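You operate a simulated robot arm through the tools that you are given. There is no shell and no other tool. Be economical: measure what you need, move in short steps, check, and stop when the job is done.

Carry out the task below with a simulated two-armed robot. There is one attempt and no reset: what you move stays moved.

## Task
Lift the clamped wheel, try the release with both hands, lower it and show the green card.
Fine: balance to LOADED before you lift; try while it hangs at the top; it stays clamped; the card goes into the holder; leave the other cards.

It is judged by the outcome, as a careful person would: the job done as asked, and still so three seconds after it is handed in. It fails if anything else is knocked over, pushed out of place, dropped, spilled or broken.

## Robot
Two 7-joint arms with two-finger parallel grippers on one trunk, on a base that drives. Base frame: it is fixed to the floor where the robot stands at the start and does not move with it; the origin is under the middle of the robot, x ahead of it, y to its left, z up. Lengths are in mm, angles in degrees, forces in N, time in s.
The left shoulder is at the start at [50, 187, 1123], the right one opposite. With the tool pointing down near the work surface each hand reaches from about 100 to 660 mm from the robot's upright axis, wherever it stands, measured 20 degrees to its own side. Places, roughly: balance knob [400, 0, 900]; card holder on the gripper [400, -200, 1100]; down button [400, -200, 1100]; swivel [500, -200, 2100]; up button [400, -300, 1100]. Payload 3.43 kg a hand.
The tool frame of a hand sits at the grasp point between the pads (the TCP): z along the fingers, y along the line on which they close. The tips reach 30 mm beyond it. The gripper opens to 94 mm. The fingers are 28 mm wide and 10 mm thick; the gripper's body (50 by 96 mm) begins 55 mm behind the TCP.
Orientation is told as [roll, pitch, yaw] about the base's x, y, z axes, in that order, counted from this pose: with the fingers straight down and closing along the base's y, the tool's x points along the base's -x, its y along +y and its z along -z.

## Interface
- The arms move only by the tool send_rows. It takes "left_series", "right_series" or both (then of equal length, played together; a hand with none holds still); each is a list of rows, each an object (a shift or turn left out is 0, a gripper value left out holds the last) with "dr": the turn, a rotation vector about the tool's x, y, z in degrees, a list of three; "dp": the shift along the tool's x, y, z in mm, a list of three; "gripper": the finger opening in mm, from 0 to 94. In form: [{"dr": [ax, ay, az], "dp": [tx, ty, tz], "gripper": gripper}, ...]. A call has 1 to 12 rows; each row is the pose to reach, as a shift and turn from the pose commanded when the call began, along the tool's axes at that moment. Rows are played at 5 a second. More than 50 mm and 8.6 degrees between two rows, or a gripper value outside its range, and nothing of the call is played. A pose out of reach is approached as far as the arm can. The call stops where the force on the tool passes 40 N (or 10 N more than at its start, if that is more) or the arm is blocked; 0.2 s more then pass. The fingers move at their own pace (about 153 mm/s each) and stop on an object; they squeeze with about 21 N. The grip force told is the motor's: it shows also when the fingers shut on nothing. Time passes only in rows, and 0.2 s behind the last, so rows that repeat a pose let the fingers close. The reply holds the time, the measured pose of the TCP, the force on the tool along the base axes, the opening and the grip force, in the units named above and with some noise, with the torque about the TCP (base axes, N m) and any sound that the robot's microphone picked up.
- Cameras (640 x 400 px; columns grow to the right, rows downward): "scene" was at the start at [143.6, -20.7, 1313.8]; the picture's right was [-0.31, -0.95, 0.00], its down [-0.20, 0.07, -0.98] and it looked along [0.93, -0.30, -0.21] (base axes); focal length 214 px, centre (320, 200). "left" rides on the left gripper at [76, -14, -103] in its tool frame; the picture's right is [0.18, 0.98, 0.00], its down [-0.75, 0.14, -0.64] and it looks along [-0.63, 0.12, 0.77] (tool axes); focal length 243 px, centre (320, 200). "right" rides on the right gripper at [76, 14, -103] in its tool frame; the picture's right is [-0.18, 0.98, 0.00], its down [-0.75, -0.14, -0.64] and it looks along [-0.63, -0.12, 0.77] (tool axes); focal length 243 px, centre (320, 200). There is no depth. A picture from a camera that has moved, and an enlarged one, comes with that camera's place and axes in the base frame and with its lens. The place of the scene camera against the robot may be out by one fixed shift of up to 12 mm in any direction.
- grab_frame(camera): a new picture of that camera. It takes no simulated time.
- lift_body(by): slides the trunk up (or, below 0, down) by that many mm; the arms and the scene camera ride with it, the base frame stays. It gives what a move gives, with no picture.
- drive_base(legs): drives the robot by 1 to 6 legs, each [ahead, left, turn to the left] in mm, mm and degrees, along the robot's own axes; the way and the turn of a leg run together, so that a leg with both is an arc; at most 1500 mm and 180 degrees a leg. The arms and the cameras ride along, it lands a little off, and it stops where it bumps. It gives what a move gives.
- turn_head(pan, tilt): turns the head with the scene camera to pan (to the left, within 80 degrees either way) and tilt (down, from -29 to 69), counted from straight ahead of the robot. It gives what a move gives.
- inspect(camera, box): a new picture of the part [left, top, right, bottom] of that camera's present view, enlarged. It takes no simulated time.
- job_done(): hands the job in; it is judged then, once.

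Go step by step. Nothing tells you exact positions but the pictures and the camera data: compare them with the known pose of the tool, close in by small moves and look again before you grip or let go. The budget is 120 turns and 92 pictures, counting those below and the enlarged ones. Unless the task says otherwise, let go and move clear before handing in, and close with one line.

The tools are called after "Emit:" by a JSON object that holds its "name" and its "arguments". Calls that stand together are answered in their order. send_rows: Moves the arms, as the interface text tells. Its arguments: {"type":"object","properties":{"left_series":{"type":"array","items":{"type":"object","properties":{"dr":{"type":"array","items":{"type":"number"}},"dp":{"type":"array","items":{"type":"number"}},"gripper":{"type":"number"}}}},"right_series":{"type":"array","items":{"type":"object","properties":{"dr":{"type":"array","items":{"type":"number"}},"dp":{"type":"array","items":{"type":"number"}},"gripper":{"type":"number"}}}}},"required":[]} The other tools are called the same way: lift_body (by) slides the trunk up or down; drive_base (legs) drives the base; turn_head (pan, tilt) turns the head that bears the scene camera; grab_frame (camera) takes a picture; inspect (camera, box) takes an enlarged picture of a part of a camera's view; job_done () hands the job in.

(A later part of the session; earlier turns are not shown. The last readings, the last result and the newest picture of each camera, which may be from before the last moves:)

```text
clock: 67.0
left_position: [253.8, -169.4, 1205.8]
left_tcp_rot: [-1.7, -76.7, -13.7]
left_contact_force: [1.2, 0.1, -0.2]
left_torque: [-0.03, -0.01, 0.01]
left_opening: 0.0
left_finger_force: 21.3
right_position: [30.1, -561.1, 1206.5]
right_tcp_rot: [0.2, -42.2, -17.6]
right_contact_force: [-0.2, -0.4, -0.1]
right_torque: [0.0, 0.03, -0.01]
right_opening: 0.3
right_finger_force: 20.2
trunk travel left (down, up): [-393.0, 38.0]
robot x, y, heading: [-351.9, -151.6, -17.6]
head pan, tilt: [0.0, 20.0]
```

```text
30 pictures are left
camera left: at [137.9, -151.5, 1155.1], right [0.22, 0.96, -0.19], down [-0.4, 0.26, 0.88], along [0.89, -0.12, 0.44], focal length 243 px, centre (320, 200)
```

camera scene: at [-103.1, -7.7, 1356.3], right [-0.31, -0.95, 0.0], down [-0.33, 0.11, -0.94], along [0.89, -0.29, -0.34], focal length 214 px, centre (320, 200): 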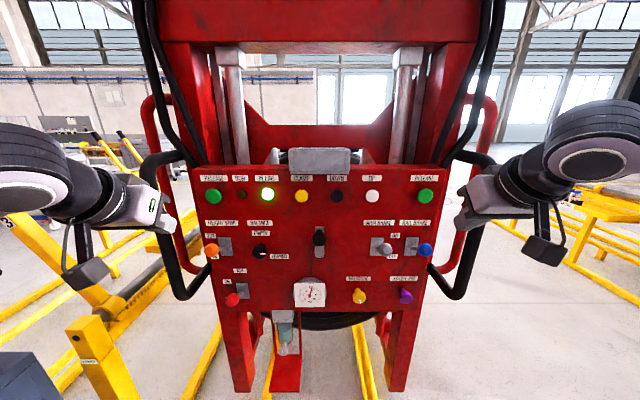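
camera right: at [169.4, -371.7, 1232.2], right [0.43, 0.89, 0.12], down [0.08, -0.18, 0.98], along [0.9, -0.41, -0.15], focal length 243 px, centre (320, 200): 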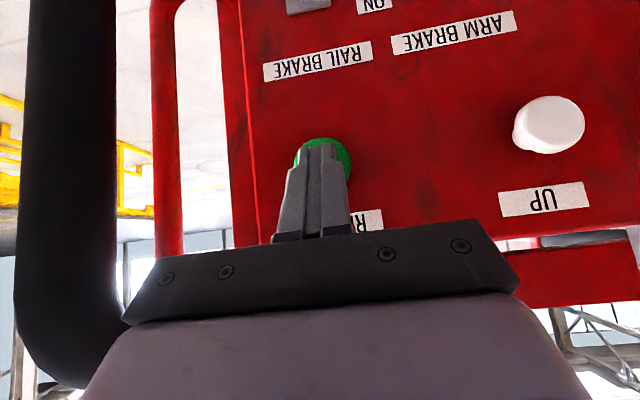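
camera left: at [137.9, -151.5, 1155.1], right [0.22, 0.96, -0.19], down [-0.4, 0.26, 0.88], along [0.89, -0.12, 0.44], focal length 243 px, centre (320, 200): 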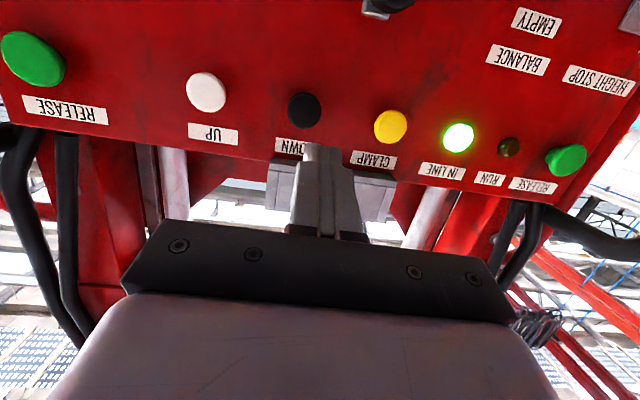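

Emit:
{"name": "send_rows", "arguments": {"left_series": [{"dp": [5, -6, 32]}, {"dp": [2, -10, 65]}, {"dp": [-6, -12, 92]}]}}

Emit:
{"name": "grab_frame", "arguments": {"camera": "left"}}

```text
clock: 67.8
left_position: [340.6, -203.8, 1189.8]
left_tcp_rot: [-1.7, -76.7, -13.7]
left_contact_force: [-0.5, 0.8, 0.0]
left_torque: [-0.02, 0.04, 0.0]
left_opening: 0.0
left_finger_force: 21.2
right_position: [29.4, -559.3, 1207.1]
right_tcp_rot: [0.2, -42.3, -17.5]
right_contact_force: [0.0, 0.2, 0.3]
right_torque: [-0.05, 0.03, -0.01]
right_opening: 0.0
right_finger_force: 21.1
trunk travel left (down, up): [-393.0, 38.0]
robot x, y, heading: [-350.7, -154.2, -18.0]
head pan, tilt: [0.0, 20.0]
```

```text
29 pictures are left
camera left: at [223.4, -186.6, 1140.3], right [0.22, 0.96, -0.19], down [-0.4, 0.26, 0.88], along [0.89, -0.12, 0.44], focal length 243 px, centre (320, 200)
```

left: 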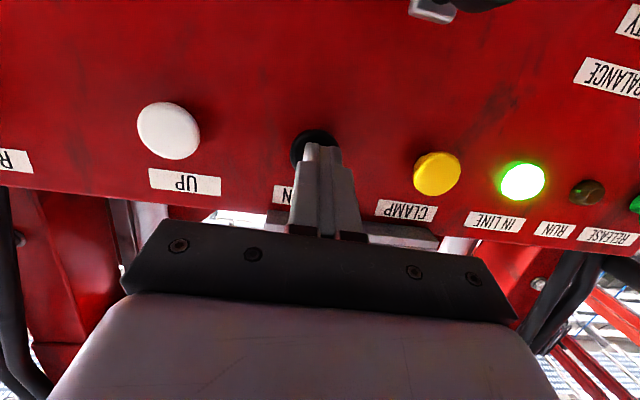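

Emit:
{"name": "send_rows", "arguments": {"left_series": [{"dp": [-3, 0, 12]}, {"dp": [-4, 0, 18]}, {"dp": [-5, 0, 23]}, {"dp": [-6, 0, 26]}, {"dp": [-3, 0, 10]}, {"dp": [8, 0, -35]}, {"dp": [18, 0, -80]}]}}

```text
clock: 68.7
left_position: [354.8, -208.3, 1191.2]
left_tcp_rot: [-1.9, -76.4, -13.7]
left_contact_force: [-27.3, 12.3, 0.2]
left_torque: [-0.07, -0.21, 0.07]
left_opening: 0.0
left_finger_force: 20.3
right_position: [26.7, -556.6, 1211.0]
right_tcp_rot: [0.1, -42.5, -17.3]
right_contact_force: [0.6, -0.2, 0.0]
right_torque: [0.02, 0.0, 0.02]
right_opening: 0.0
right_finger_force: 20.7
trunk travel left (down, up): [-393.0, 38.0]
robot x, y, heading: [-349.3, -148.7, -17.4]
head pan, tilt: [0.0, 20.0]
heard: click
stopped in row 4 (left hand): the force on the tool passed its limit at 43 N (the readings are from after the stop); the commanded pose is now the measured one
```

Click heard on DOWN. Withdrawing.

Emit:
{"name": "send_rows", "arguments": {"left_series": [{"dp": [8, 0, -35]}, {"dp": [18, 0, -80]}, {"dp": [29, 0, -125]}, {"dp": [29, 0, -125]}]}}

Emit:
{"name": "drive_base", "arguments": {"legs": [[-120, 0, 0]]}}

Emit:
{"name": "send_rows", "arguments": {"left_series": [{}, {}, {}, {}, {}, {}, {}, {}, {}, {}]}}

Emit:
{"name": "turn_head", "arguments": {"pan": 10, "tilt": 25}}

Emit:
{"name": "grab_frame", "arguments": {"camera": "scene"}}

```text
clock: 69.7
left_position: [235.8, -176.7, 1189.3]
left_tcp_rot: [-1.5, -76.1, -14.0]
left_contact_force: [0.1, 0.6, -0.5]
left_torque: [-0.01, -0.02, -0.01]
left_opening: 0.1
left_finger_force: 21.4
right_position: [30.1, -558.7, 1206.1]
right_tcp_rot: [0.2, -42.1, -17.6]
right_contact_force: [0.1, 0.1, 0.2]
right_torque: [-0.03, 0.04, 0.04]
right_opening: 0.2
right_finger_force: 21.2
trunk travel left (down, up): [-393.0, 38.0]
robot x, y, heading: [-349.9, -153.5, -17.5]
head pan, tilt: [0.0, 20.0]
```

```text
clock: 70.9
left_position: [123.4, -138.6, 1189.6]
left_tcp_rot: [-1.7, -76.4, -13.8]
left_contact_force: [-0.2, 0.1, -0.1]
left_torque: [0.01, 0.04, 0.03]
left_opening: 0.0
left_finger_force: 21.0
right_position: [-85.0, -520.8, 1207.0]
right_tcp_rot: [0.2, -42.2, -17.4]
right_contact_force: [-0.2, 0.0, 0.7]
right_torque: [0.01, 0.02, -0.05]
right_opening: 0.0
right_finger_force: 21.1
trunk travel left (down, up): [-393.0, 38.0]
robot x, y, heading: [-464.2, -115.2, -17.8]
head pan, tilt: [0.0, 20.0]
```

```text
clock: 73.1
left_position: [121.5, -140.4, 1189.0]
left_tcp_rot: [-1.6, -76.3, -13.9]
left_contact_force: [-0.1, 0.1, -0.1]
left_torque: [-0.01, 0.03, 0.02]
left_opening: 0.0
left_finger_force: 21.0
right_position: [-83.5, -520.4, 1207.8]
right_tcp_rot: [0.2, -42.2, -17.4]
right_contact_force: [0.0, 1.0, -0.8]
right_torque: [0.0, -0.03, 0.02]
right_opening: 0.0
right_finger_force: 20.8
trunk travel left (down, up): [-393.0, 38.0]
robot x, y, heading: [-469.0, -116.7, -17.8]
head pan, tilt: [0.0, 20.0]
```

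```text
clock: 73.8
left_position: [121.8, -139.4, 1190.4]
left_tcp_rot: [-1.5, -76.2, -13.8]
left_contact_force: [0.3, 0.6, 0.8]
left_torque: [0.01, -0.02, 0.01]
left_opening: 0.0
left_finger_force: 21.2
right_position: [-84.3, -521.6, 1207.9]
right_tcp_rot: [0.2, -42.3, -17.4]
right_contact_force: [0.6, 0.5, -1.1]
right_torque: [0.04, -0.03, -0.01]
right_opening: 0.1
right_finger_force: 21.1
trunk travel left (down, up): [-393.0, 38.0]
robot x, y, heading: [-466.7, -116.7, -17.8]
head pan, tilt: [10.0, 25.0]
```

```text
28 pictures are left
camera scene: at [-321.7, -138.9, 1348.3], right [-0.13, -0.99, 0.0], down [-0.42, 0.06, -0.91], along [0.9, -0.12, -0.42], focal length 214 px, centre (320, 200)
```

scene: 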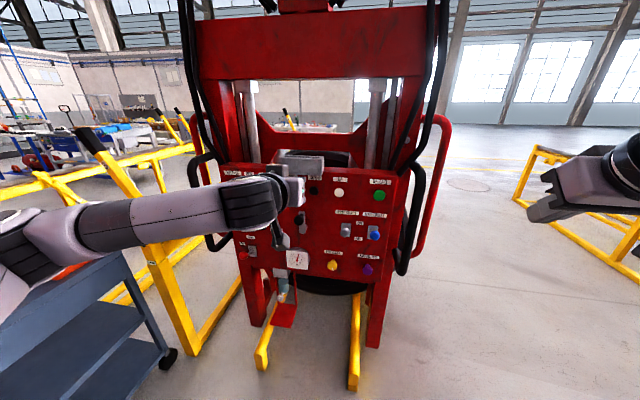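

DOWN worked: the panel is back at its first height. Now for the card. From the early pictures I place the green card near (535,925,895), in a rack on the cart, with its plane facing the same way as the holder slot. I'll turn the tools downward and go to the cart.

Emit:
{"name": "send_rows", "arguments": {"left_series": [{"dr": [0, 8, 0], "dp": [0, 0, -15]}, {"dr": [0, 16, 0], "dp": [0, 0, -30]}, {"dr": [0, 24, 0], "dp": [0, 0, -45]}, {"dr": [0, 32, 0], "dp": [0, 0, -60]}, {"dr": [0, 40, 0], "dp": [0, 0, -75]}, {"dr": [0, 48, 0], "dp": [0, 0, -90]}, {"dr": [0, 56, 0], "dp": [0, 0, -105]}, {"dr": [0, 64, 0], "dp": [0, 0, -120]}, {"dr": [0, 70, 0], "dp": [0, 0, -130]}, {"dr": [0, 76, 0], "dp": [0, 0, -130]}], "right_series": [{"dr": [0, 5, 0]}, {"dr": [0, 10, 0]}, {"dr": [0, 15, 0]}, {"dr": [0, 20, 0]}, {"dr": [0, 25, 0]}, {"dr": [0, 30, 0]}, {"dr": [0, 34, 0]}, {"dr": [0, 38, 0]}, {"dr": [0, 42, 0]}, {"dr": [0, 42, 0]}]}}

Emit:
{"name": "drive_base", "arguments": {"legs": [[0, 585, 0], [0, 0, 60], [180, -312, 0]]}}

Emit:
{"name": "turn_head", "arguments": {"pan": 0, "tilt": 40}}

Emit:
{"name": "grab_frame", "arguments": {"camera": "scene"}}

```text
clock: 76.0
left_position: [-0.1, -106.7, 1218.6]
left_tcp_rot: [-0.4, -0.1, -15.4]
left_contact_force: [-0.1, 0.2, -0.7]
left_torque: [0.03, 0.01, -0.02]
left_opening: 0.2
left_finger_force: 21.4
right_position: [-82.3, -521.3, 1207.3]
right_tcp_rot: [0.1, -0.2, -17.1]
right_contact_force: [0.0, -0.1, 0.3]
right_torque: [0.0, 0.02, 0.02]
right_opening: 0.0
right_finger_force: 21.1
trunk travel left (down, up): [-393.0, 38.0]
robot x, y, heading: [-462.8, -115.5, -17.4]
head pan, tilt: [10.0, 25.0]
```

```text
clock: 87.2
left_position: [287.0, 732.2, 1219.5]
left_tcp_rot: [-0.4, -0.3, 44.3]
left_contact_force: [0.2, 0.2, 0.1]
left_torque: [0.04, 0.0, -0.03]
left_opening: 0.0
left_finger_force: 21.0
right_position: [600.4, 448.6, 1208.3]
right_tcp_rot: [0.1, -0.2, 42.4]
right_contact_force: [0.6, 0.6, 0.1]
right_torque: [-0.02, 0.02, 0.01]
right_opening: 0.2
right_finger_force: 21.4
trunk travel left (down, up): [-393.0, 38.0]
robot x, y, heading: [60.2, 328.1, 41.9]
head pan, tilt: [10.0, 25.0]
```

```text
clock: 88.0
left_position: [285.7, 732.1, 1219.3]
left_tcp_rot: [-0.4, -0.3, 44.2]
left_contact_force: [-0.1, 0.3, -0.3]
left_torque: [0.02, 0.01, -0.03]
left_opening: 0.0
left_finger_force: 20.4
right_position: [600.6, 447.9, 1207.1]
right_tcp_rot: [0.1, -0.2, 42.3]
right_contact_force: [0.2, -0.2, 0.1]
right_torque: [0.04, -0.05, -0.02]
right_opening: 0.0
right_finger_force: 21.4
trunk travel left (down, up): [-393.0, 38.0]
robot x, y, heading: [54.7, 323.0, 41.8]
head pan, tilt: [0.0, 40.0]
```

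```text
27 pictures are left
camera scene: at [161.7, 429.2, 1325.1], right [0.67, -0.74, 0.0], down [-0.48, -0.43, -0.77], along [0.57, 0.51, -0.64], focal length 214 px, centre (320, 200)
```

scene: 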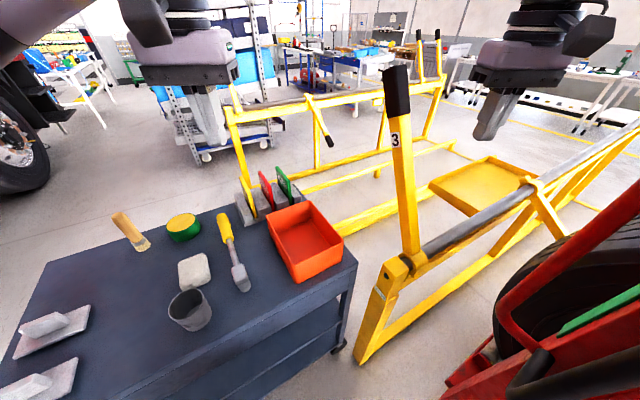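

Emit:
{"name": "send_rows", "arguments": {"right_series": [{"dp": [40, 0, 0]}, {"dp": [80, 0, 0]}, {"dp": [120, 0, 0]}, {"dp": [150, 0, 0]}], "left_series": [{"dr": [0, 0, -7], "gripper": 94}, {"dr": [0, 0, -14]}, {"dr": [0, 0, -21]}, {"dr": [0, 0, -28]}]}}

Emit:
{"name": "lift_body", "arguments": {"by": -100}}

Emit:
{"name": "drive_base", "arguments": {"legs": [[130, 0, 0]]}}

Emit:
{"name": "turn_head", "arguments": {"pan": 10, "tilt": 45}}

Emit:
{"name": "grab_frame", "arguments": {"camera": "scene"}}

Emit:
{"name": "grab_frame", "arguments": {"camera": "left"}}

```text
clock: 89.0
left_position: [285.5, 732.5, 1218.9]
left_tcp_rot: [-0.5, -0.1, 72.4]
left_contact_force: [0.4, -0.6, -0.1]
left_torque: [-0.03, 0.01, 0.02]
left_opening: 94.0
left_finger_force: 0.1
right_position: [489.8, 346.9, 1208.4]
right_tcp_rot: [0.1, -0.4, 42.2]
right_contact_force: [0.0, -0.5, 0.4]
right_torque: [0.0, -0.02, 0.01]
right_opening: 0.0
right_finger_force: 20.5
trunk travel left (down, up): [-393.0, 38.0]
robot x, y, heading: [57.0, 324.7, 42.1]
head pan, tilt: [0.0, 40.0]
```

```text
clock: 90.3
left_position: [285.2, 731.8, 1121.1]
left_tcp_rot: [-0.5, -0.1, 72.3]
left_contact_force: [-0.8, -0.3, 0.1]
left_torque: [-0.04, -0.01, 0.0]
left_opening: 94.0
left_finger_force: 0.1
right_position: [491.7, 348.1, 1108.3]
right_tcp_rot: [0.2, -0.3, 42.4]
right_contact_force: [0.1, 0.7, 0.2]
right_torque: [0.0, -0.01, -0.01]
right_opening: 0.1
right_finger_force: 21.1
trunk travel left (down, up): [-293.0, 138.0]
robot x, y, heading: [56.8, 324.3, 42.1]
head pan, tilt: [0.0, 40.0]
```

```text
clock: 91.8
left_position: [343.9, 769.9, 1120.6]
left_tcp_rot: [-1.2, 0.1, 72.4]
left_contact_force: [-0.3, 0.2, 0.5]
left_torque: [-0.01, 0.0, -0.01]
left_opening: 94.0
left_finger_force: 0.0
right_position: [548.6, 386.1, 1116.1]
right_tcp_rot: [-0.9, -1.0, 42.8]
right_contact_force: [-0.2, 0.4, 0.1]
right_torque: [0.0, 0.03, 0.02]
right_opening: 0.1
right_finger_force: 20.9
trunk travel left (down, up): [-293.0, 138.0]
robot x, y, heading: [126.7, 357.4, 42.2]
head pan, tilt: [0.0, 40.0]
stopped in leg 1: the robot was blocked; the commanded pose is now the measured one
```

```text
clock: 92.5
left_position: [342.2, 769.2, 1119.0]
left_tcp_rot: [-1.3, 0.0, 72.5]
left_contact_force: [-0.1, 0.2, 0.6]
left_torque: [0.0, -0.01, 0.01]
left_opening: 93.9
left_finger_force: 0.2
right_position: [548.2, 385.9, 1116.1]
right_tcp_rot: [-1.0, -1.0, 42.6]
right_contact_force: [0.7, -0.2, 0.0]
right_torque: [-0.01, 0.05, 0.01]
right_opening: 0.1
right_finger_force: 20.8
trunk travel left (down, up): [-293.0, 138.0]
robot x, y, heading: [129.1, 357.2, 42.1]
head pan, tilt: [10.0, 45.0]
```

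```text
26 pictures are left
camera scene: at [205.4, 473.7, 1218.7], right [0.79, -0.61, 0.01], down [-0.42, -0.56, -0.71], along [0.44, 0.55, -0.7], focal length 214 px, centre (320, 200)
```

scene: 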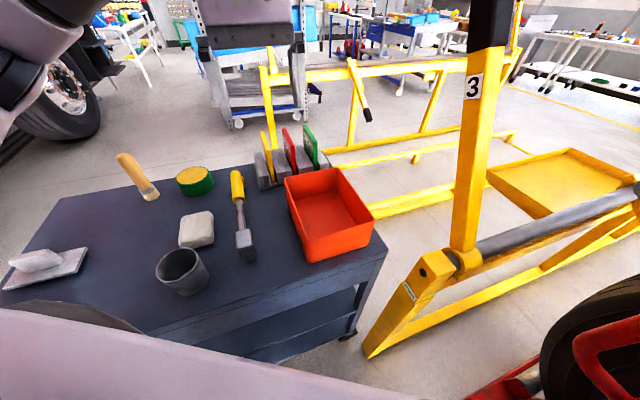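

```text
25 pictures are left
camera left: at [331.7, 694.5, 1223.7], right [-0.99, 0.12, -0.02], down [0.08, 0.77, 0.64], along [0.09, 0.63, -0.77], focal length 243 px, centre (320, 200)
```

left: 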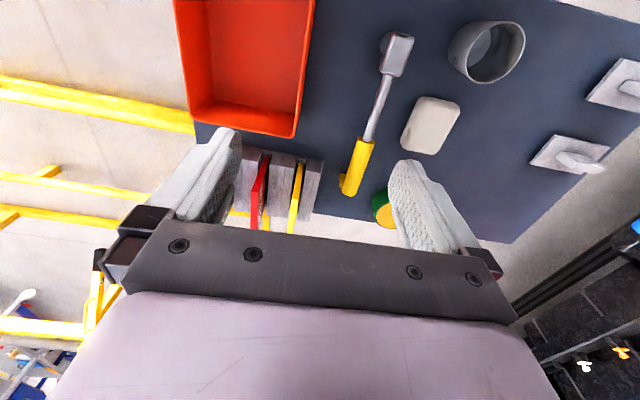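

The base touched the cart edge and stopped, so I'll back off a touch. Then I'll reach over the green card with the tool tilted about 30° in the card's plane.

Emit:
{"name": "drive_base", "arguments": {"legs": [[-15, 0, 0]]}}

Emit:
{"name": "send_rows", "arguments": {"left_series": [{"dr": [0, -5, 0], "dp": [-37, -23, 10]}, {"dr": [0, -10, 0], "dp": [-74, -46, 20]}, {"dr": [0, -15, 0], "dp": [-110, -68, 30]}, {"dr": [0, -20, 0], "dp": [-147, -91, 40]}, {"dr": [0, -25, 0], "dp": [-184, -114, 50]}, {"dr": [0, -30, 0], "dp": [-220, -137, 60]}]}}

Emit:
{"name": "grab_frame", "arguments": {"camera": "left"}}

Emit:
{"name": "grab_frame", "arguments": {"camera": "scene"}}

```text
clock: 93.3
left_position: [341.7, 754.0, 1120.0]
left_tcp_rot: [-0.6, -0.2, 72.4]
left_contact_force: [0.0, 0.8, 0.4]
left_torque: [0.01, 0.0, -0.01]
left_opening: 93.9
left_finger_force: 0.0
right_position: [548.0, 370.4, 1110.7]
right_tcp_rot: [-0.1, -0.8, 42.5]
right_contact_force: [-0.7, -0.1, -0.4]
right_torque: [-0.06, -0.03, -0.03]
right_opening: 0.0
right_finger_force: 21.8
trunk travel left (down, up): [-293.0, 138.0]
robot x, y, heading: [117.7, 349.1, 42.1]
head pan, tilt: [10.0, 45.0]
```

```text
clock: 94.7
left_position: [522.3, 914.5, 1055.0]
left_tcp_rot: [-0.8, -30.2, 72.6]
left_contact_force: [-0.2, 0.0, -0.4]
left_torque: [-0.01, -0.03, -0.01]
left_opening: 93.9
left_finger_force: 0.0
left hand out of reach, approached as far as the arm can: row 6
right_position: [547.8, 369.9, 1109.9]
right_tcp_rot: [-0.1, -0.7, 42.5]
right_contact_force: [0.2, -0.6, 0.0]
right_torque: [-0.01, 0.0, 0.0]
right_opening: 0.0
right_finger_force: 20.5
trunk travel left (down, up): [-293.0, 138.0]
robot x, y, heading: [115.9, 350.9, 42.3]
head pan, tilt: [10.0, 45.0]
```

```text
24 pictures are left
camera left: at [500.2, 800.4, 1105.2], right [-0.98, 0.15, -0.1], down [-0.04, 0.36, 0.93], along [0.18, 0.92, -0.34], focal length 243 px, centre (320, 200)
```

left: 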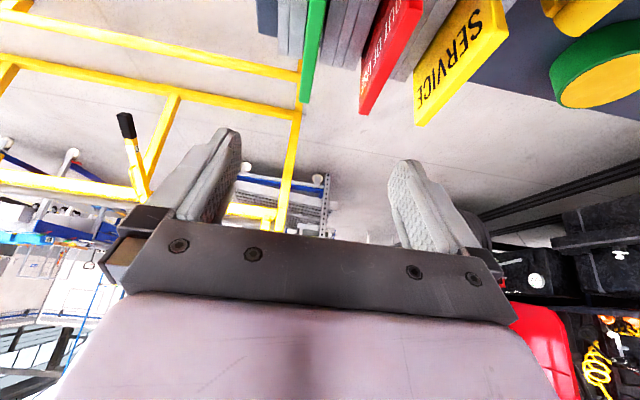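

```text
23 pictures are left
camera scene: at [204.5, 457.8, 1218.2], right [0.79, -0.61, 0.0], down [-0.43, -0.56, -0.71], along [0.44, 0.56, -0.7], focal length 214 px, centre (320, 200)
```

scene: 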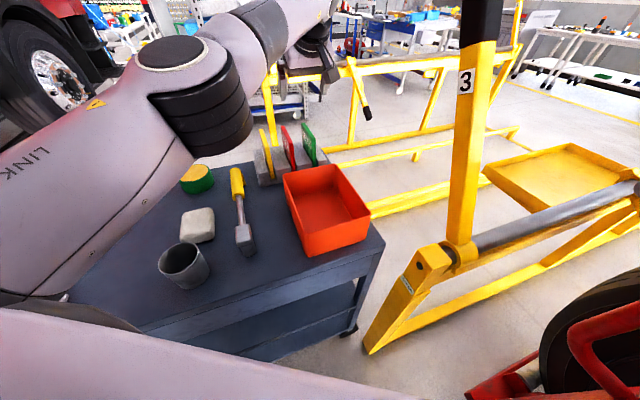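

Emit:
{"name": "inspect", "arguments": {"camera": "scene", "box": [245, 100, 345, 200]}}

Emit:
{"name": "inspect", "arguments": {"camera": "left", "box": [220, 0, 420, 125]}}

```text
4.00 times, centred on (295, 150) of scene
camera zoom: at [204.5, 457.8, 1218.2], right [0.79, -0.61, 0.0], down [-0.43, -0.56, -0.71], along [0.44, 0.56, -0.7], focal length 858 px, centre (420, 400)
```

zoom: 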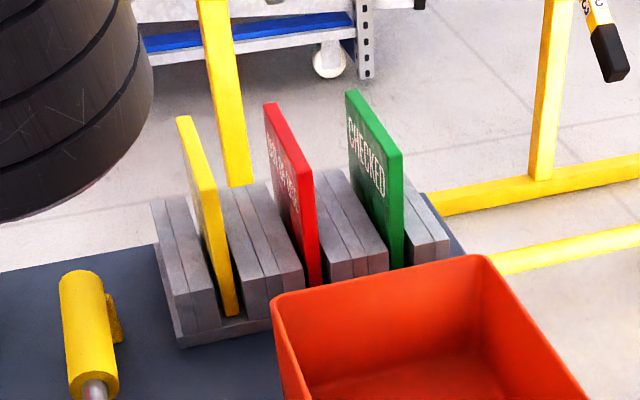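

```text
3.20 times, centred on (320, 62) of left
camera zoom: at [500.2, 800.4, 1105.2], right [-0.98, 0.15, -0.1], down [-0.04, 0.36, 0.93], along [0.18, 0.92, -0.34], focal length 776 px, centre (320, 640)
```

zoom: 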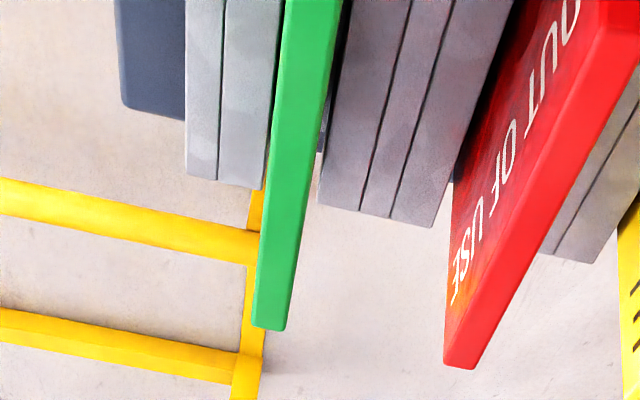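

The green card reads CHECKED. Its top edge runs from (540,915) to (571,1012) at z≈908. I'll tilt to about −45° and come lower in front of it.

Emit:
{"name": "send_rows", "arguments": {"left_series": [{"dr": [0, -5, 0], "dp": [9, -5, 23], "gripper": 70}, {"dr": [0, -10, 0], "dp": [18, -11, 46]}, {"dr": [0, -15, 0], "dp": [29, -16.5, 70]}]}}

Emit:
{"name": "grab_frame", "arguments": {"camera": "left"}}

```text
clock: 95.5
left_position: [539.5, 921.1, 980.6]
left_tcp_rot: [-1.1, -45.1, 73.3]
left_contact_force: [-0.8, -0.3, 1.5]
left_torque: [0.0, 0.02, 0.01]
left_opening: 70.0
left_finger_force: 0.1
left hand out of reach, approached as far as the arm can: row 1
right_position: [546.6, 371.7, 1110.9]
right_tcp_rot: [-0.2, -0.6, 42.6]
right_contact_force: [0.4, -0.4, 0.2]
right_torque: [0.02, -0.01, -0.03]
right_opening: 0.0
right_finger_force: 21.1
trunk travel left (down, up): [-293.0, 138.0]
robot x, y, heading: [123.4, 351.0, 42.1]
head pan, tilt: [10.0, 45.0]
```

```text
20 pictures are left
camera left: at [514.7, 797.9, 999.8], right [-0.97, 0.17, -0.14], down [-0.12, 0.12, 0.98], along [0.19, 0.98, -0.1], focal length 243 px, centre (320, 200)
```

left: 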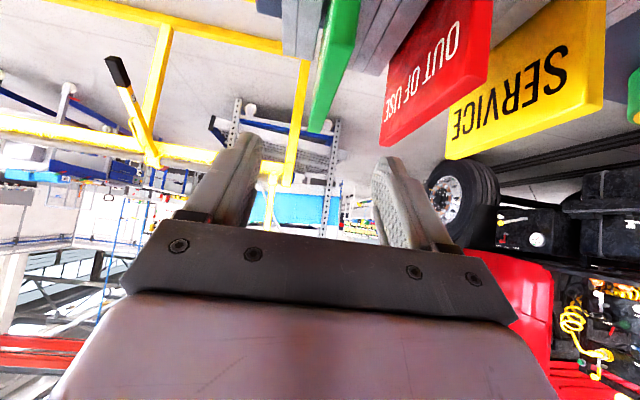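

Emit:
{"name": "send_rows", "arguments": {"left_series": [{"dp": [17, 0, 26], "gripper": 56}, {"dp": [34, 1, 52]}, {"dp": [52, 1, 79]}]}}

Emit:
{"name": "grab_frame", "arguments": {"camera": "left"}}

Emit:
{"name": "inspect", "arguments": {"camera": "scene", "box": [225, 80, 385, 200]}}

```text
clock: 96.3
left_position: [547.8, 937.9, 889.6]
left_tcp_rot: [-1.2, -45.3, 73.2]
left_contact_force: [-1.6, -3.7, 10.3]
left_torque: [-0.29, 0.09, -0.01]
left_opening: 55.9
left_finger_force: 0.0
right_position: [548.0, 370.5, 1110.8]
right_tcp_rot: [-0.2, -0.7, 42.6]
right_contact_force: [0.0, -0.1, 0.3]
right_torque: [0.0, 0.0, 0.02]
right_opening: 0.1
right_finger_force: 21.3
trunk travel left (down, up): [-293.0, 138.0]
robot x, y, heading: [117.7, 349.2, 41.6]
head pan, tilt: [10.0, 45.0]
```

```text
19 pictures are left
camera left: at [523.4, 814.9, 908.2], right [-0.97, 0.17, -0.14], down [-0.13, 0.12, 0.99], along [0.19, 0.98, -0.09], focal length 243 px, centre (320, 200)
```

left: 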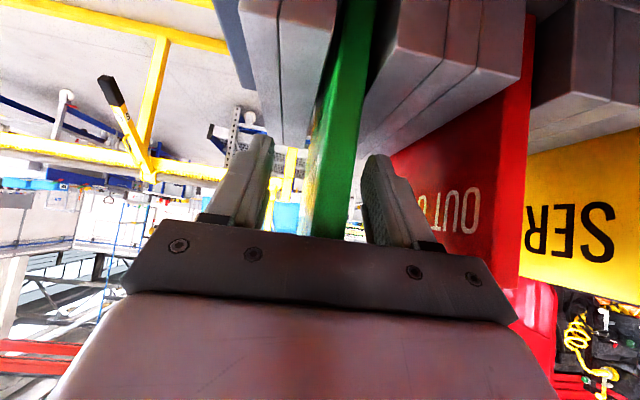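

```text
3.33 times, centred on (305, 140) of scene
camera zoom: at [204.3, 458.4, 1218.6], right [0.79, -0.61, 0.0], down [-0.43, -0.56, -0.71], along [0.44, 0.56, -0.7], focal length 715 px, centre (370, 400)
```

zoom: 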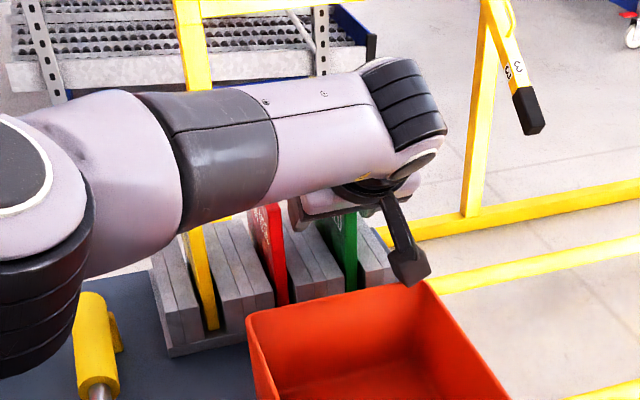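

A light contact: the camera bracket is probably touching the bin rim. I'll raise 10 mm and centre on the card, then grip.

Emit:
{"name": "send_rows", "arguments": {"left_series": [{"dp": [-9, 0, -7], "gripper": 56}, {"dp": [-9, 7, -7]}]}}

Emit:
{"name": "inspect", "arguments": {"camera": "left", "box": [200, 0, 440, 250]}}

```text
clock: 96.9
left_position: [542.0, 940.7, 899.0]
left_tcp_rot: [-1.0, -45.1, 73.1]
left_contact_force: [-0.8, -0.1, 0.7]
left_torque: [0.0, 0.0, -0.02]
left_opening: 55.9
left_finger_force: 0.0
right_position: [546.7, 371.3, 1111.8]
right_tcp_rot: [-0.1, -0.7, 42.6]
right_contact_force: [-0.1, -0.9, 0.1]
right_torque: [0.02, 0.01, -0.01]
right_opening: 0.2
right_finger_force: 20.8
trunk travel left (down, up): [-293.0, 138.0]
robot x, y, heading: [120.2, 346.6, 42.0]
head pan, tilt: [10.0, 45.0]
```

```text
1.60 times, centred on (320, 125) of left
camera zoom: at [517.6, 817.7, 918.4], right [-0.97, 0.17, -0.14], down [-0.12, 0.12, 0.99], along [0.19, 0.98, -0.1], focal length 388 px, centre (320, 320)
```

zoom: 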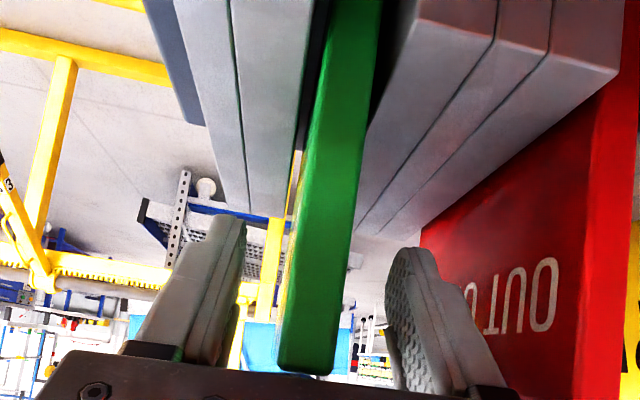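

Emit:
{"name": "send_rows", "arguments": {"left_series": [{"dp": [-6, 0, 8]}, {"dp": [-6, 0, 8], "gripper": 0}, {"dp": [-6, 0, 8], "gripper": 0}, {"dp": [-6, 0, 8], "gripper": 0}]}}

```text
clock: 97.9
left_position: [546.0, 949.2, 898.3]
left_tcp_rot: [-1.1, -45.1, 73.1]
left_contact_force: [3.0, -0.9, 3.7]
left_torque: [-0.19, -0.11, -0.26]
left_opening: 16.0
left_finger_force: 21.1
right_position: [547.3, 370.3, 1111.6]
right_tcp_rot: [-0.2, -0.8, 42.6]
right_contact_force: [0.1, -0.5, 0.2]
right_torque: [0.01, -0.02, 0.02]
right_opening: 0.1
right_finger_force: 20.7
trunk travel left (down, up): [-293.0, 138.0]
robot x, y, heading: [121.3, 347.9, 41.9]
head pan, tilt: [10.0, 45.0]
```

Gripped, with a 16 mm opening. Lifting straight up.

Emit:
{"name": "send_rows", "arguments": {"left_series": [{"dp": [-14, 0, -14]}, {"dp": [-35, 0, -35]}, {"dp": [-60, 0, -60]}, {"dp": [-90, 0, -90]}, {"dp": [-120, 0, -120]}]}}

Emit:
{"name": "grab_frame", "arguments": {"camera": "left"}}

Emit:
{"name": "grab_frame", "arguments": {"camera": "scene"}}

```text
clock: 99.1
left_position: [540.8, 949.6, 1067.0]
left_tcp_rot: [-0.8, -45.0, 73.0]
left_contact_force: [-0.5, -0.1, -0.6]
left_torque: [0.02, -0.02, 0.03]
left_opening: 15.6
left_finger_force: 21.4
right_position: [547.1, 371.0, 1111.0]
right_tcp_rot: [-0.2, -0.7, 42.6]
right_contact_force: [-0.6, 0.4, 0.0]
right_torque: [0.02, 0.0, 0.01]
right_opening: 0.1
right_finger_force: 21.4
trunk travel left (down, up): [-293.0, 138.0]
robot x, y, heading: [116.8, 344.5, 41.9]
head pan, tilt: [10.0, 45.0]
```

```text
16 pictures are left
camera left: at [515.5, 826.1, 1086.1], right [-0.97, 0.17, -0.14], down [-0.12, 0.12, 0.99], along [0.19, 0.98, -0.1], focal length 243 px, centre (320, 200)
```

left: 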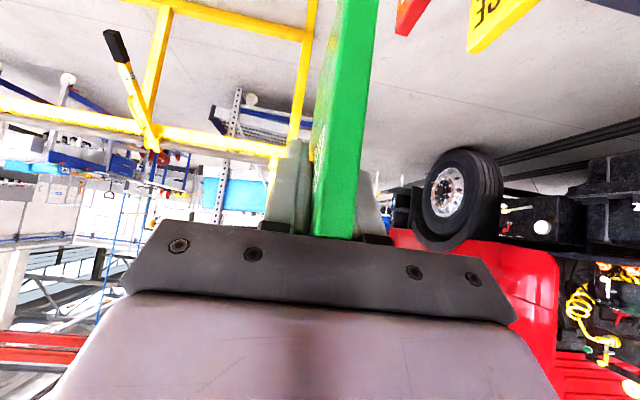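

```text
15 pictures are left
camera scene: at [204.4, 458.6, 1218.1], right [0.79, -0.61, 0.0], down [-0.43, -0.56, -0.71], along [0.44, 0.56, -0.71], focal length 214 px, centre (320, 200)
```

scene: 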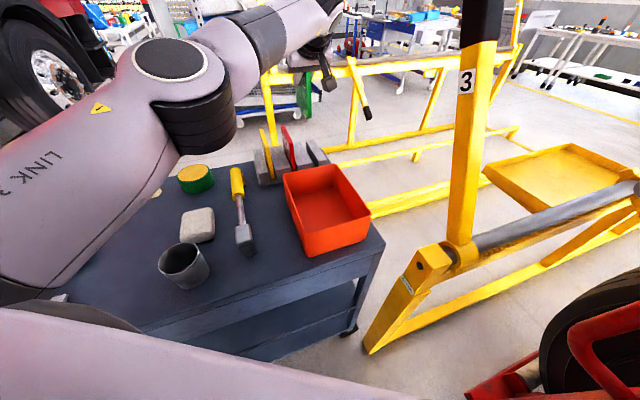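

The card is out and upright. I'll raise it, back away from the cart, and swing the hand so the card can enter the holder with the wrist on the left.

Emit:
{"name": "lift_body", "arguments": {"by": 90}}

Emit:
{"name": "drive_base", "arguments": {"legs": [[-330, 0, 0]]}}

Emit:
{"name": "send_rows", "arguments": {"left_series": [{"dp": [23, 20, -23]}, {"dp": [46, 39, -46]}, {"dp": [70, 59, -70]}, {"dp": [93, 79, -93]}, {"dp": [116, 98, -116]}, {"dp": [139, 118, -139]}]}}

Emit:
{"name": "send_rows", "arguments": {"left_series": [{"dr": [5.94, 0, 5.94]}, {"dr": [11.9, 0, 11.9]}, {"dr": [17.8, 0, 17.8]}, {"dr": [23.8, 0, 23.8]}, {"dr": [29.7, 0, 29.7]}, {"dr": [35.6, 0, 35.6]}, {"dr": [41.6, 0, 41.6]}, {"dr": [47.5, 0, 47.5]}, {"dr": [53.5, 0, 53.5]}, {"dr": [59.4, 0, 59.4]}, {"dr": [65.3, 0, 65.3]}, {"dr": [71.3, 0, 71.3]}]}}

```text
clock: 100.3
left_position: [540.4, 948.5, 1157.4]
left_tcp_rot: [-0.9, -45.2, 73.2]
left_contact_force: [-0.1, -0.2, -1.8]
left_torque: [0.0, 0.0, 0.04]
left_opening: 15.7
left_finger_force: 21.3
right_position: [548.3, 370.7, 1201.3]
right_tcp_rot: [-0.2, -0.9, 42.6]
right_contact_force: [-0.2, -0.2, -0.8]
right_torque: [-0.03, 0.0, 0.01]
right_opening: 0.2
right_finger_force: 20.5
trunk travel left (down, up): [-383.0, 48.0]
robot x, y, heading: [118.5, 348.5, 42.2]
head pan, tilt: [10.0, 45.0]
```

```text
clock: 102.5
left_position: [297.1, 725.0, 1155.7]
left_tcp_rot: [-0.5, -45.1, 72.7]
left_contact_force: [0.3, 1.0, -0.4]
left_torque: [0.02, 0.01, 0.01]
left_opening: 15.9
left_finger_force: 20.8
right_position: [303.2, 145.5, 1198.7]
right_tcp_rot: [0.1, -0.5, 42.4]
right_contact_force: [-0.3, 0.3, -0.6]
right_torque: [-0.01, 0.01, -0.02]
right_opening: 0.0
right_finger_force: 21.0
trunk travel left (down, up): [-383.0, 48.0]
robot x, y, heading: [-128.2, 123.4, 41.7]
head pan, tilt: [10.0, 45.0]
```

```text
clock: 103.9
left_position: [124.9, 572.6, 1154.3]
left_tcp_rot: [-0.7, -45.1, 72.7]
left_contact_force: [-0.9, 0.3, -0.6]
left_torque: [0.05, -0.01, 0.0]
left_opening: 15.6
left_finger_force: 21.3
right_position: [302.1, 145.9, 1199.0]
right_tcp_rot: [0.0, -0.6, 42.5]
right_contact_force: [-0.2, 0.3, -0.9]
right_torque: [-0.01, -0.01, -0.01]
right_opening: 0.1
right_finger_force: 21.0
trunk travel left (down, up): [-383.0, 48.0]
robot x, y, heading: [-130.7, 121.1, 41.9]
head pan, tilt: [10.0, 45.0]
```

```text
clock: 106.5
left_position: [125.6, 573.3, 1153.6]
left_tcp_rot: [-0.2, -45.4, -6.2]
left_contact_force: [-1.1, -0.5, -0.3]
left_torque: [0.01, -0.01, -0.02]
left_opening: 15.8
left_finger_force: 20.9
left hand out of reach, approached as far as the arm can: row 10, 11, 12
right_position: [303.1, 145.7, 1198.1]
right_tcp_rot: [0.0, -0.5, 42.4]
right_contact_force: [0.2, 0.4, 0.2]
right_torque: [0.01, -0.02, -0.01]
right_opening: 0.0
right_finger_force: 21.2
trunk travel left (down, up): [-383.0, 48.0]
robot x, y, heading: [-129.8, 125.0, 42.0]
head pan, tilt: [10.0, 45.0]
```

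The wrist can't turn that far. I'll use the mirror option instead: turn the tool back, tuck the right arm, and come in from the panel's right side, with the hand oriented as it was at the cart.

Emit:
{"name": "send_rows", "arguments": {"left_series": [{"dr": [-5, 0, -5]}, {"dr": [-10, 0, -10]}, {"dr": [-15, 0, -15]}, {"dr": [-20, 0, -20]}, {"dr": [-25, 0, -25]}, {"dr": [-30, 0, -30]}, {"dr": [-35, 0, -35]}, {"dr": [-40, 0, -40]}, {"dr": [-45, 0, -45]}, {"dr": [-50, 0, -50]}, {"dr": [-55, 0, -55]}, {"dr": [-60, 0, -60]}], "right_series": [{"dp": [10, -6, 0]}, {"dp": [20, -12, 0]}, {"dp": [30, -18, 0]}, {"dp": [40, -24, 0]}, {"dp": [50, -30, 0]}, {"dp": [60, -36, 0]}, {"dp": [70, -42, 0]}, {"dp": [80, -48, 0]}, {"dp": [90, -54, 0]}, {"dp": [100, -60, 0]}, {"dp": [100, -60, 0]}, {"dp": [100, -60, 0]}]}}

Emit:
{"name": "drive_base", "arguments": {"legs": [[0, 0, -15], [-460, -460, 0]]}}

Emit:
{"name": "lift_body", "arguments": {"by": 45}}

Emit:
{"name": "turn_head", "arguments": {"pan": -35, "tilt": 30}}

Emit:
{"name": "grab_frame", "arguments": {"camera": "scene"}}

```text
clock: 109.1
left_position: [124.6, 573.2, 1155.3]
left_tcp_rot: [-0.7, -44.9, 79.2]
left_contact_force: [0.3, -0.6, -1.1]
left_torque: [0.01, 0.0, 0.02]
left_opening: 15.9
left_finger_force: 20.7
right_position: [270.2, 33.5, 1198.9]
right_tcp_rot: [0.0, -0.5, 42.3]
right_contact_force: [-0.2, 0.3, -0.4]
right_torque: [0.02, 0.01, 0.02]
right_opening: 0.0
right_finger_force: 20.7
trunk travel left (down, up): [-383.0, 48.0]
robot x, y, heading: [-133.5, 122.5, 41.9]
head pan, tilt: [10.0, 45.0]
```

```text
clock: 114.5
left_position: [19.0, -117.6, 1154.5]
left_tcp_rot: [-0.5, -45.0, 64.4]
left_contact_force: [-0.7, -0.2, -0.5]
left_torque: [0.0, 0.0, 0.0]
left_opening: 15.9
left_finger_force: 21.2
right_position: [24.2, -677.1, 1197.7]
right_tcp_rot: [-0.1, -0.6, 27.6]
right_contact_force: [-0.1, 0.4, 0.5]
right_torque: [-0.02, 0.0, 0.05]
right_opening: 0.0
right_finger_force: 20.9
trunk travel left (down, up): [-383.0, 48.0]
robot x, y, heading: [-340.3, -486.1, 27.4]
head pan, tilt: [10.0, 45.0]
```

```text
clock: 115.4
left_position: [20.8, -117.9, 1198.9]
left_tcp_rot: [-0.5, -44.9, 64.4]
left_contact_force: [0.5, 0.0, -0.4]
left_torque: [-0.02, -0.01, -0.04]
left_opening: 15.9
left_finger_force: 21.1
right_position: [25.8, -676.9, 1243.0]
right_tcp_rot: [-0.1, -0.5, 27.6]
right_contact_force: [-0.1, -0.2, 0.6]
right_torque: [-0.01, -0.01, 0.03]
right_opening: 0.1
right_finger_force: 21.5
trunk travel left (down, up): [-428.0, 3.0]
robot x, y, heading: [-340.1, -485.9, 27.4]
head pan, tilt: [10.0, 45.0]
```

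```text
clock: 116.5
left_position: [20.3, -118.7, 1199.2]
left_tcp_rot: [-0.6, -45.0, 64.4]
left_contact_force: [0.7, 0.5, -0.3]
left_torque: [-0.04, 0.02, -0.02]
left_opening: 15.7
left_finger_force: 22.0
right_position: [24.6, -676.9, 1242.7]
right_tcp_rot: [0.0, -0.5, 27.7]
right_contact_force: [-0.4, -0.3, -0.5]
right_torque: [0.02, 0.0, 0.0]
right_opening: 0.0
right_finger_force: 21.0
trunk travel left (down, up): [-428.0, 3.0]
robot x, y, heading: [-336.8, -489.4, 27.3]
head pan, tilt: [-35.0, 30.0]
```

```text
14 pictures are left
camera scene: at [-201.2, -466.1, 1375.3], right [-0.13, -0.99, 0.0], down [-0.5, 0.07, -0.87], along [0.86, -0.12, -0.5], focal length 214 px, centre (320, 200)
```

scene: 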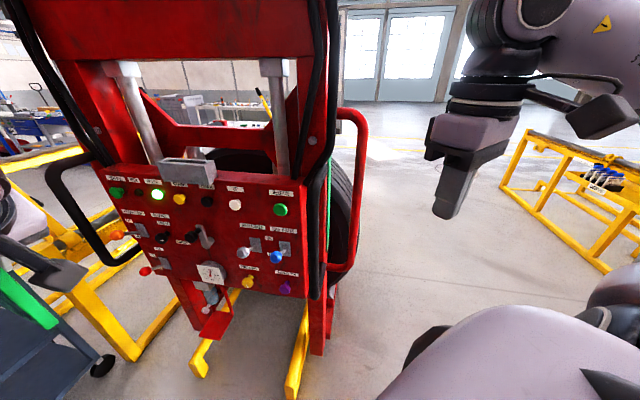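

Emit:
{"name": "inspect", "arguments": {"camera": "scene", "box": [110, 120, 270, 220]}}

Emit:
{"name": "send_rows", "arguments": {"left_series": [{"dr": [-2.7, 0, -2.7], "dp": [-20, 0, -20]}, {"dr": [-5.45, 0, -5.45], "dp": [-45, 0, -45]}, {"dr": [-5.45, 0, -5.45], "dp": [-75, 0, -75]}, {"dr": [-5.45, 0, -5.45], "dp": [-100, 0, -100]}]}}

Emit:
{"name": "grab_frame", "arguments": {"camera": "left"}}

```text
4.00 times, centred on (190, 170) of scene
camera zoom: at [-201.2, -466.1, 1375.3], right [-0.13, -0.99, 0.0], down [-0.5, 0.07, -0.87], along [0.86, -0.12, -0.5], focal length 858 px, centre (840, 320)
```

zoom: 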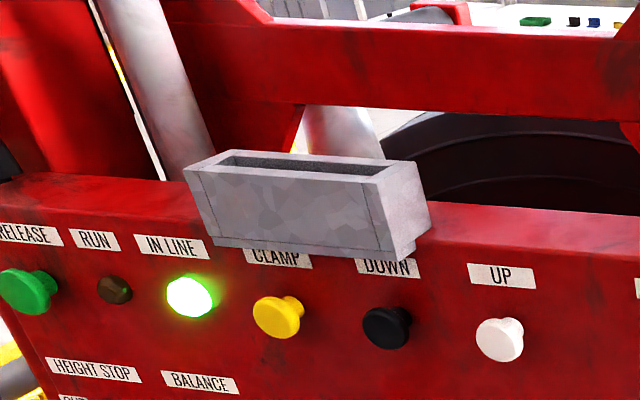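

```text
clock: 117.5
left_position: [20.1, -117.6, 1341.0]
left_tcp_rot: [-0.6, -44.8, 72.2]
left_contact_force: [-0.4, -0.6, -1.3]
left_torque: [-0.04, -0.01, 0.0]
left_opening: 16.1
left_finger_force: 21.0
right_position: [24.4, -677.9, 1242.5]
right_tcp_rot: [0.0, -0.6, 27.6]
right_contact_force: [0.1, -0.2, -0.2]
right_torque: [-0.01, -0.01, -0.01]
right_opening: 0.0
right_finger_force: 20.9
trunk travel left (down, up): [-428.0, 3.0]
robot x, y, heading: [-340.3, -490.2, 27.4]
head pan, tilt: [-35.0, 30.0]
```

```text
12 pictures are left
camera left: at [-5.8, -240.1, 1360.4], right [-0.97, 0.18, -0.14], down [-0.11, 0.12, 0.99], along [0.2, 0.98, -0.1], focal length 243 px, centre (320, 200)
```

left: 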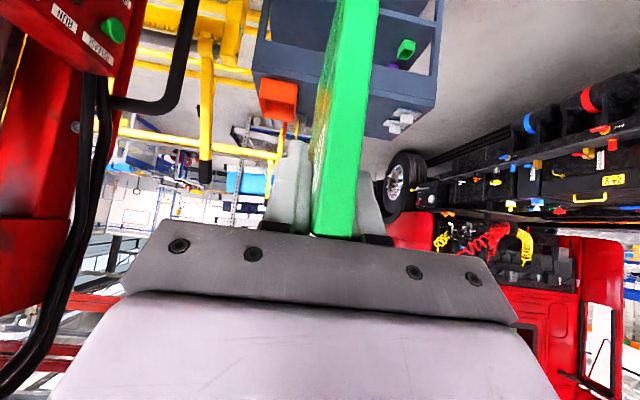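

The holder slot is about 20 mm wide in its top, centred near ahead 440, lateral −46, top z≈1190. The card is high enough to clear it, so I'll bring the base in.

Emit:
{"name": "drive_base", "arguments": {"legs": [[180, -180, 0]]}}

Emit:
{"name": "turn_head", "arguments": {"pan": -5, "tilt": 20}}

Emit:
{"name": "grab_frame", "arguments": {"camera": "scene"}}

```text
clock: 119.8
left_position: [264.8, -200.8, 1341.3]
left_tcp_rot: [-0.6, -44.9, 72.0]
left_contact_force: [0.2, 0.9, -1.6]
left_torque: [-0.01, 0.01, -0.02]
left_opening: 16.0
left_finger_force: 20.7
right_position: [265.5, -762.0, 1242.6]
right_tcp_rot: [0.0, -0.4, 27.6]
right_contact_force: [-0.4, -0.2, -0.4]
right_torque: [0.0, 0.04, 0.0]
right_opening: 0.0
right_finger_force: 20.5
trunk travel left (down, up): [-428.0, 3.0]
robot x, y, heading: [-96.8, -570.4, 26.8]
head pan, tilt: [-35.0, 30.0]
```

```text
clock: 120.7
left_position: [265.2, -201.0, 1340.0]
left_tcp_rot: [-0.6, -44.9, 71.9]
left_contact_force: [-0.4, 0.9, 0.1]
left_torque: [0.04, -0.03, 0.01]
left_opening: 16.0
left_finger_force: 20.8
right_position: [267.0, -761.5, 1243.6]
right_tcp_rot: [0.1, -0.5, 27.5]
right_contact_force: [0.0, -0.1, 0.6]
right_torque: [0.0, 0.0, -0.02]
right_opening: 0.0
right_finger_force: 20.8
trunk travel left (down, up): [-428.0, 3.0]
robot x, y, heading: [-98.8, -572.7, 27.2]
head pan, tilt: [-5.0, 20.0]
```

```text
11 pictures are left
camera scene: at [38.5, -502.3, 1391.4], right [0.37, -0.93, 0.0], down [-0.32, -0.13, -0.94], along [0.87, 0.35, -0.34], focal length 214 px, centre (320, 200)
```

scene: 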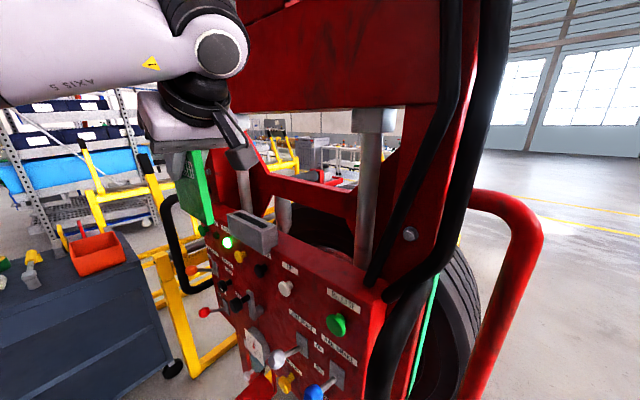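

Emit:
{"name": "inspect", "arguments": {"camera": "scene", "box": [130, 80, 330, 280]}}

```text
2.00 times, centred on (230, 180) of scene
camera zoom: at [38.5, -502.3, 1391.4], right [0.37, -0.93, 0.0], down [-0.32, -0.13, -0.94], along [0.87, 0.35, -0.34], focal length 429 px, centre (500, 240)
```

zoom: 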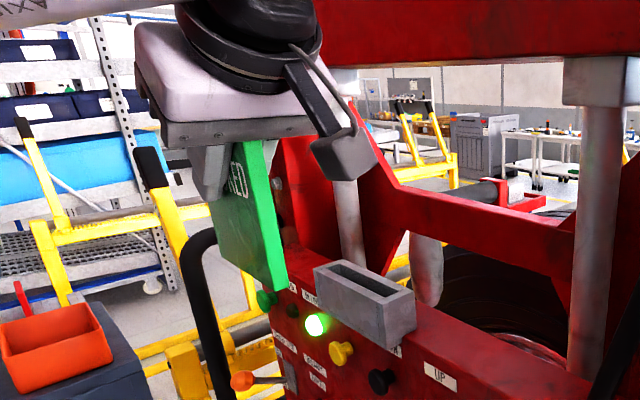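

The card bottom is about 90 mm below the TCP. I'll move over the slot, keeping clear above it.

Emit:
{"name": "send_rows", "arguments": {"left_series": [{"dp": [-1, -32, 15]}, {"dp": [-3, -64, 31]}, {"dp": [-4, -96, 46]}, {"dp": [-5, -126, 61]}]}}

Emit:
{"name": "inspect", "arguments": {"camera": "scene", "box": [190, 120, 330, 260]}}

Emit:
{"name": "grab_frame", "arguments": {"camera": "left"}}

```text
clock: 121.7
left_position: [402.2, -196.9, 1302.8]
left_tcp_rot: [-0.4, -45.0, 71.7]
left_contact_force: [0.2, -0.4, -1.2]
left_torque: [0.0, 0.02, 0.05]
left_opening: 16.2
left_finger_force: 21.1
right_position: [267.1, -763.9, 1244.0]
right_tcp_rot: [0.1, -0.5, 27.5]
right_contact_force: [0.3, -0.4, -0.4]
right_torque: [0.02, 0.02, 0.03]
right_opening: 0.0
right_finger_force: 20.9
trunk travel left (down, up): [-428.0, 3.0]
robot x, y, heading: [-97.0, -575.0, 27.1]
head pan, tilt: [-5.0, 20.0]
```

```text
2.86 times, centred on (260, 190) of scene
camera zoom: at [39.3, -502.8, 1391.3], right [0.37, -0.93, 0.0], down [-0.32, -0.13, -0.94], along [0.87, 0.35, -0.34], focal length 613 px, centre (491, 229)
```

zoom: 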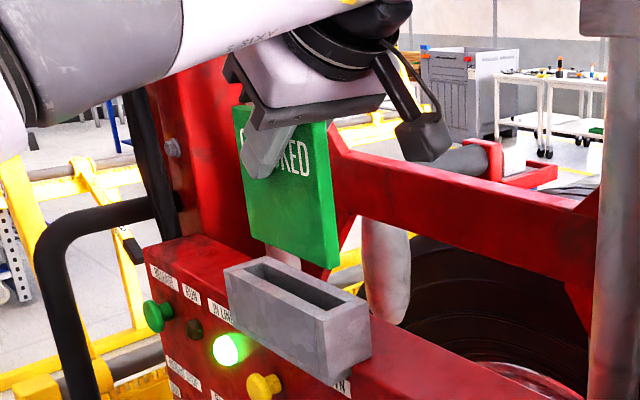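

```text
8 pictures are left
camera left: at [374.4, -319.3, 1321.7], right [-0.97, 0.19, -0.14], down [-0.11, 0.12, 0.99], along [0.2, 0.97, -0.1], focal length 243 px, centre (320, 200)
```

left: 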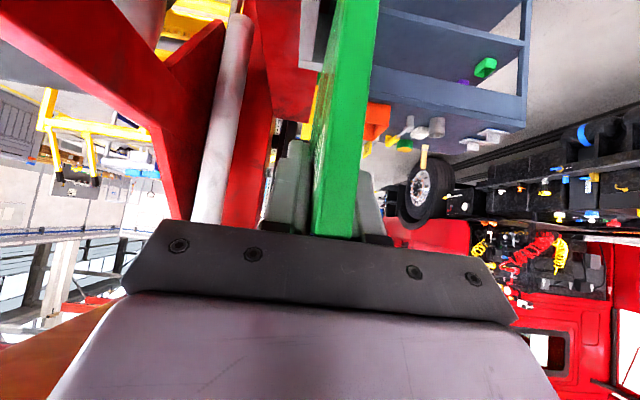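

The card lines up with the slot to within a couple of mm. I'll make a small correction, lower to just above it, and check closely.

Emit:
{"name": "send_rows", "arguments": {"left_series": [{"dp": [4, 1, 6]}, {"dp": [9.2, 2, 12]}, {"dp": [9.2, 2, 12]}]}}

Emit:
{"name": "inspect", "arguments": {"camera": "scene", "box": [230, 180, 300, 250]}}

```text
clock: 122.5
left_position: [399.3, -195.0, 1287.0]
left_tcp_rot: [-0.6, -44.9, 71.9]
left_contact_force: [0.1, 0.0, -1.0]
left_torque: [0.01, 0.0, -0.03]
left_opening: 16.1
left_finger_force: 20.7
right_position: [266.5, -761.4, 1242.7]
right_tcp_rot: [0.1, -0.5, 27.4]
right_contact_force: [0.7, 0.0, -0.3]
right_torque: [0.03, 0.02, 0.01]
right_opening: 0.0
right_finger_force: 21.5
trunk travel left (down, up): [-428.0, 3.0]
robot x, y, heading: [-98.3, -574.5, 27.0]
head pan, tilt: [-5.0, 20.0]
```

```text
5.71 times, centred on (265, 215) of scene
camera zoom: at [38.5, -502.3, 1391.4], right [0.37, -0.93, 0.0], down [-0.32, -0.13, -0.94], along [0.87, 0.35, -0.34], focal length 1226 px, centre (634, 114)
```

zoom: 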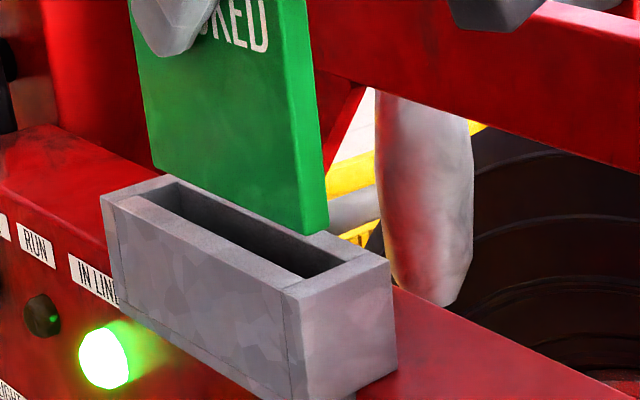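

Emit:
{"name": "send_rows", "arguments": {"left_series": [{"dp": [4, 0, 4]}, {"dp": [8.2, 0, 8.2]}, {"dp": [8.2, 0, 8.2]}]}}

Emit:
{"name": "inspect", "arguments": {"camera": "scene", "box": [230, 180, 300, 250]}}

```text
clock: 123.3
left_position: [398.7, -194.9, 1274.6]
left_tcp_rot: [-0.5, -44.8, 71.9]
left_contact_force: [0.5, -0.4, -0.9]
left_torque: [-0.01, 0.0, 0.02]
left_opening: 15.8
left_finger_force: 20.6
right_position: [266.7, -762.9, 1243.7]
right_tcp_rot: [0.0, -0.5, 27.5]
right_contact_force: [0.4, -0.5, 0.0]
right_torque: [-0.01, -0.03, 0.0]
right_opening: 0.1
right_finger_force: 21.0
trunk travel left (down, up): [-428.0, 3.0]
robot x, y, heading: [-95.9, -572.0, 27.0]
head pan, tilt: [-5.0, 20.0]
```

```text
5.71 times, centred on (265, 215) of scene
camera zoom: at [38.5, -502.3, 1391.4], right [0.38, -0.93, 0.0], down [-0.32, -0.13, -0.94], along [0.87, 0.35, -0.34], focal length 1226 px, centre (634, 114)
```

zoom: 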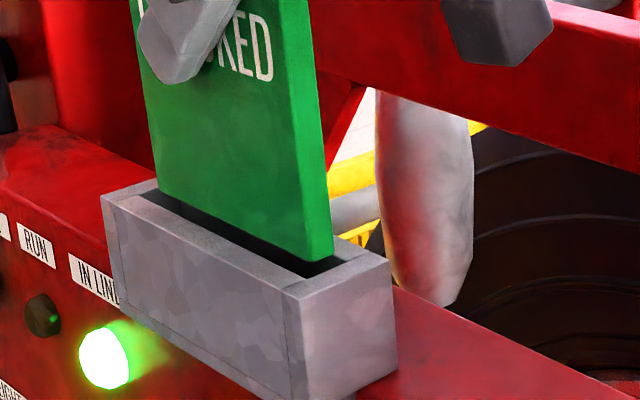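

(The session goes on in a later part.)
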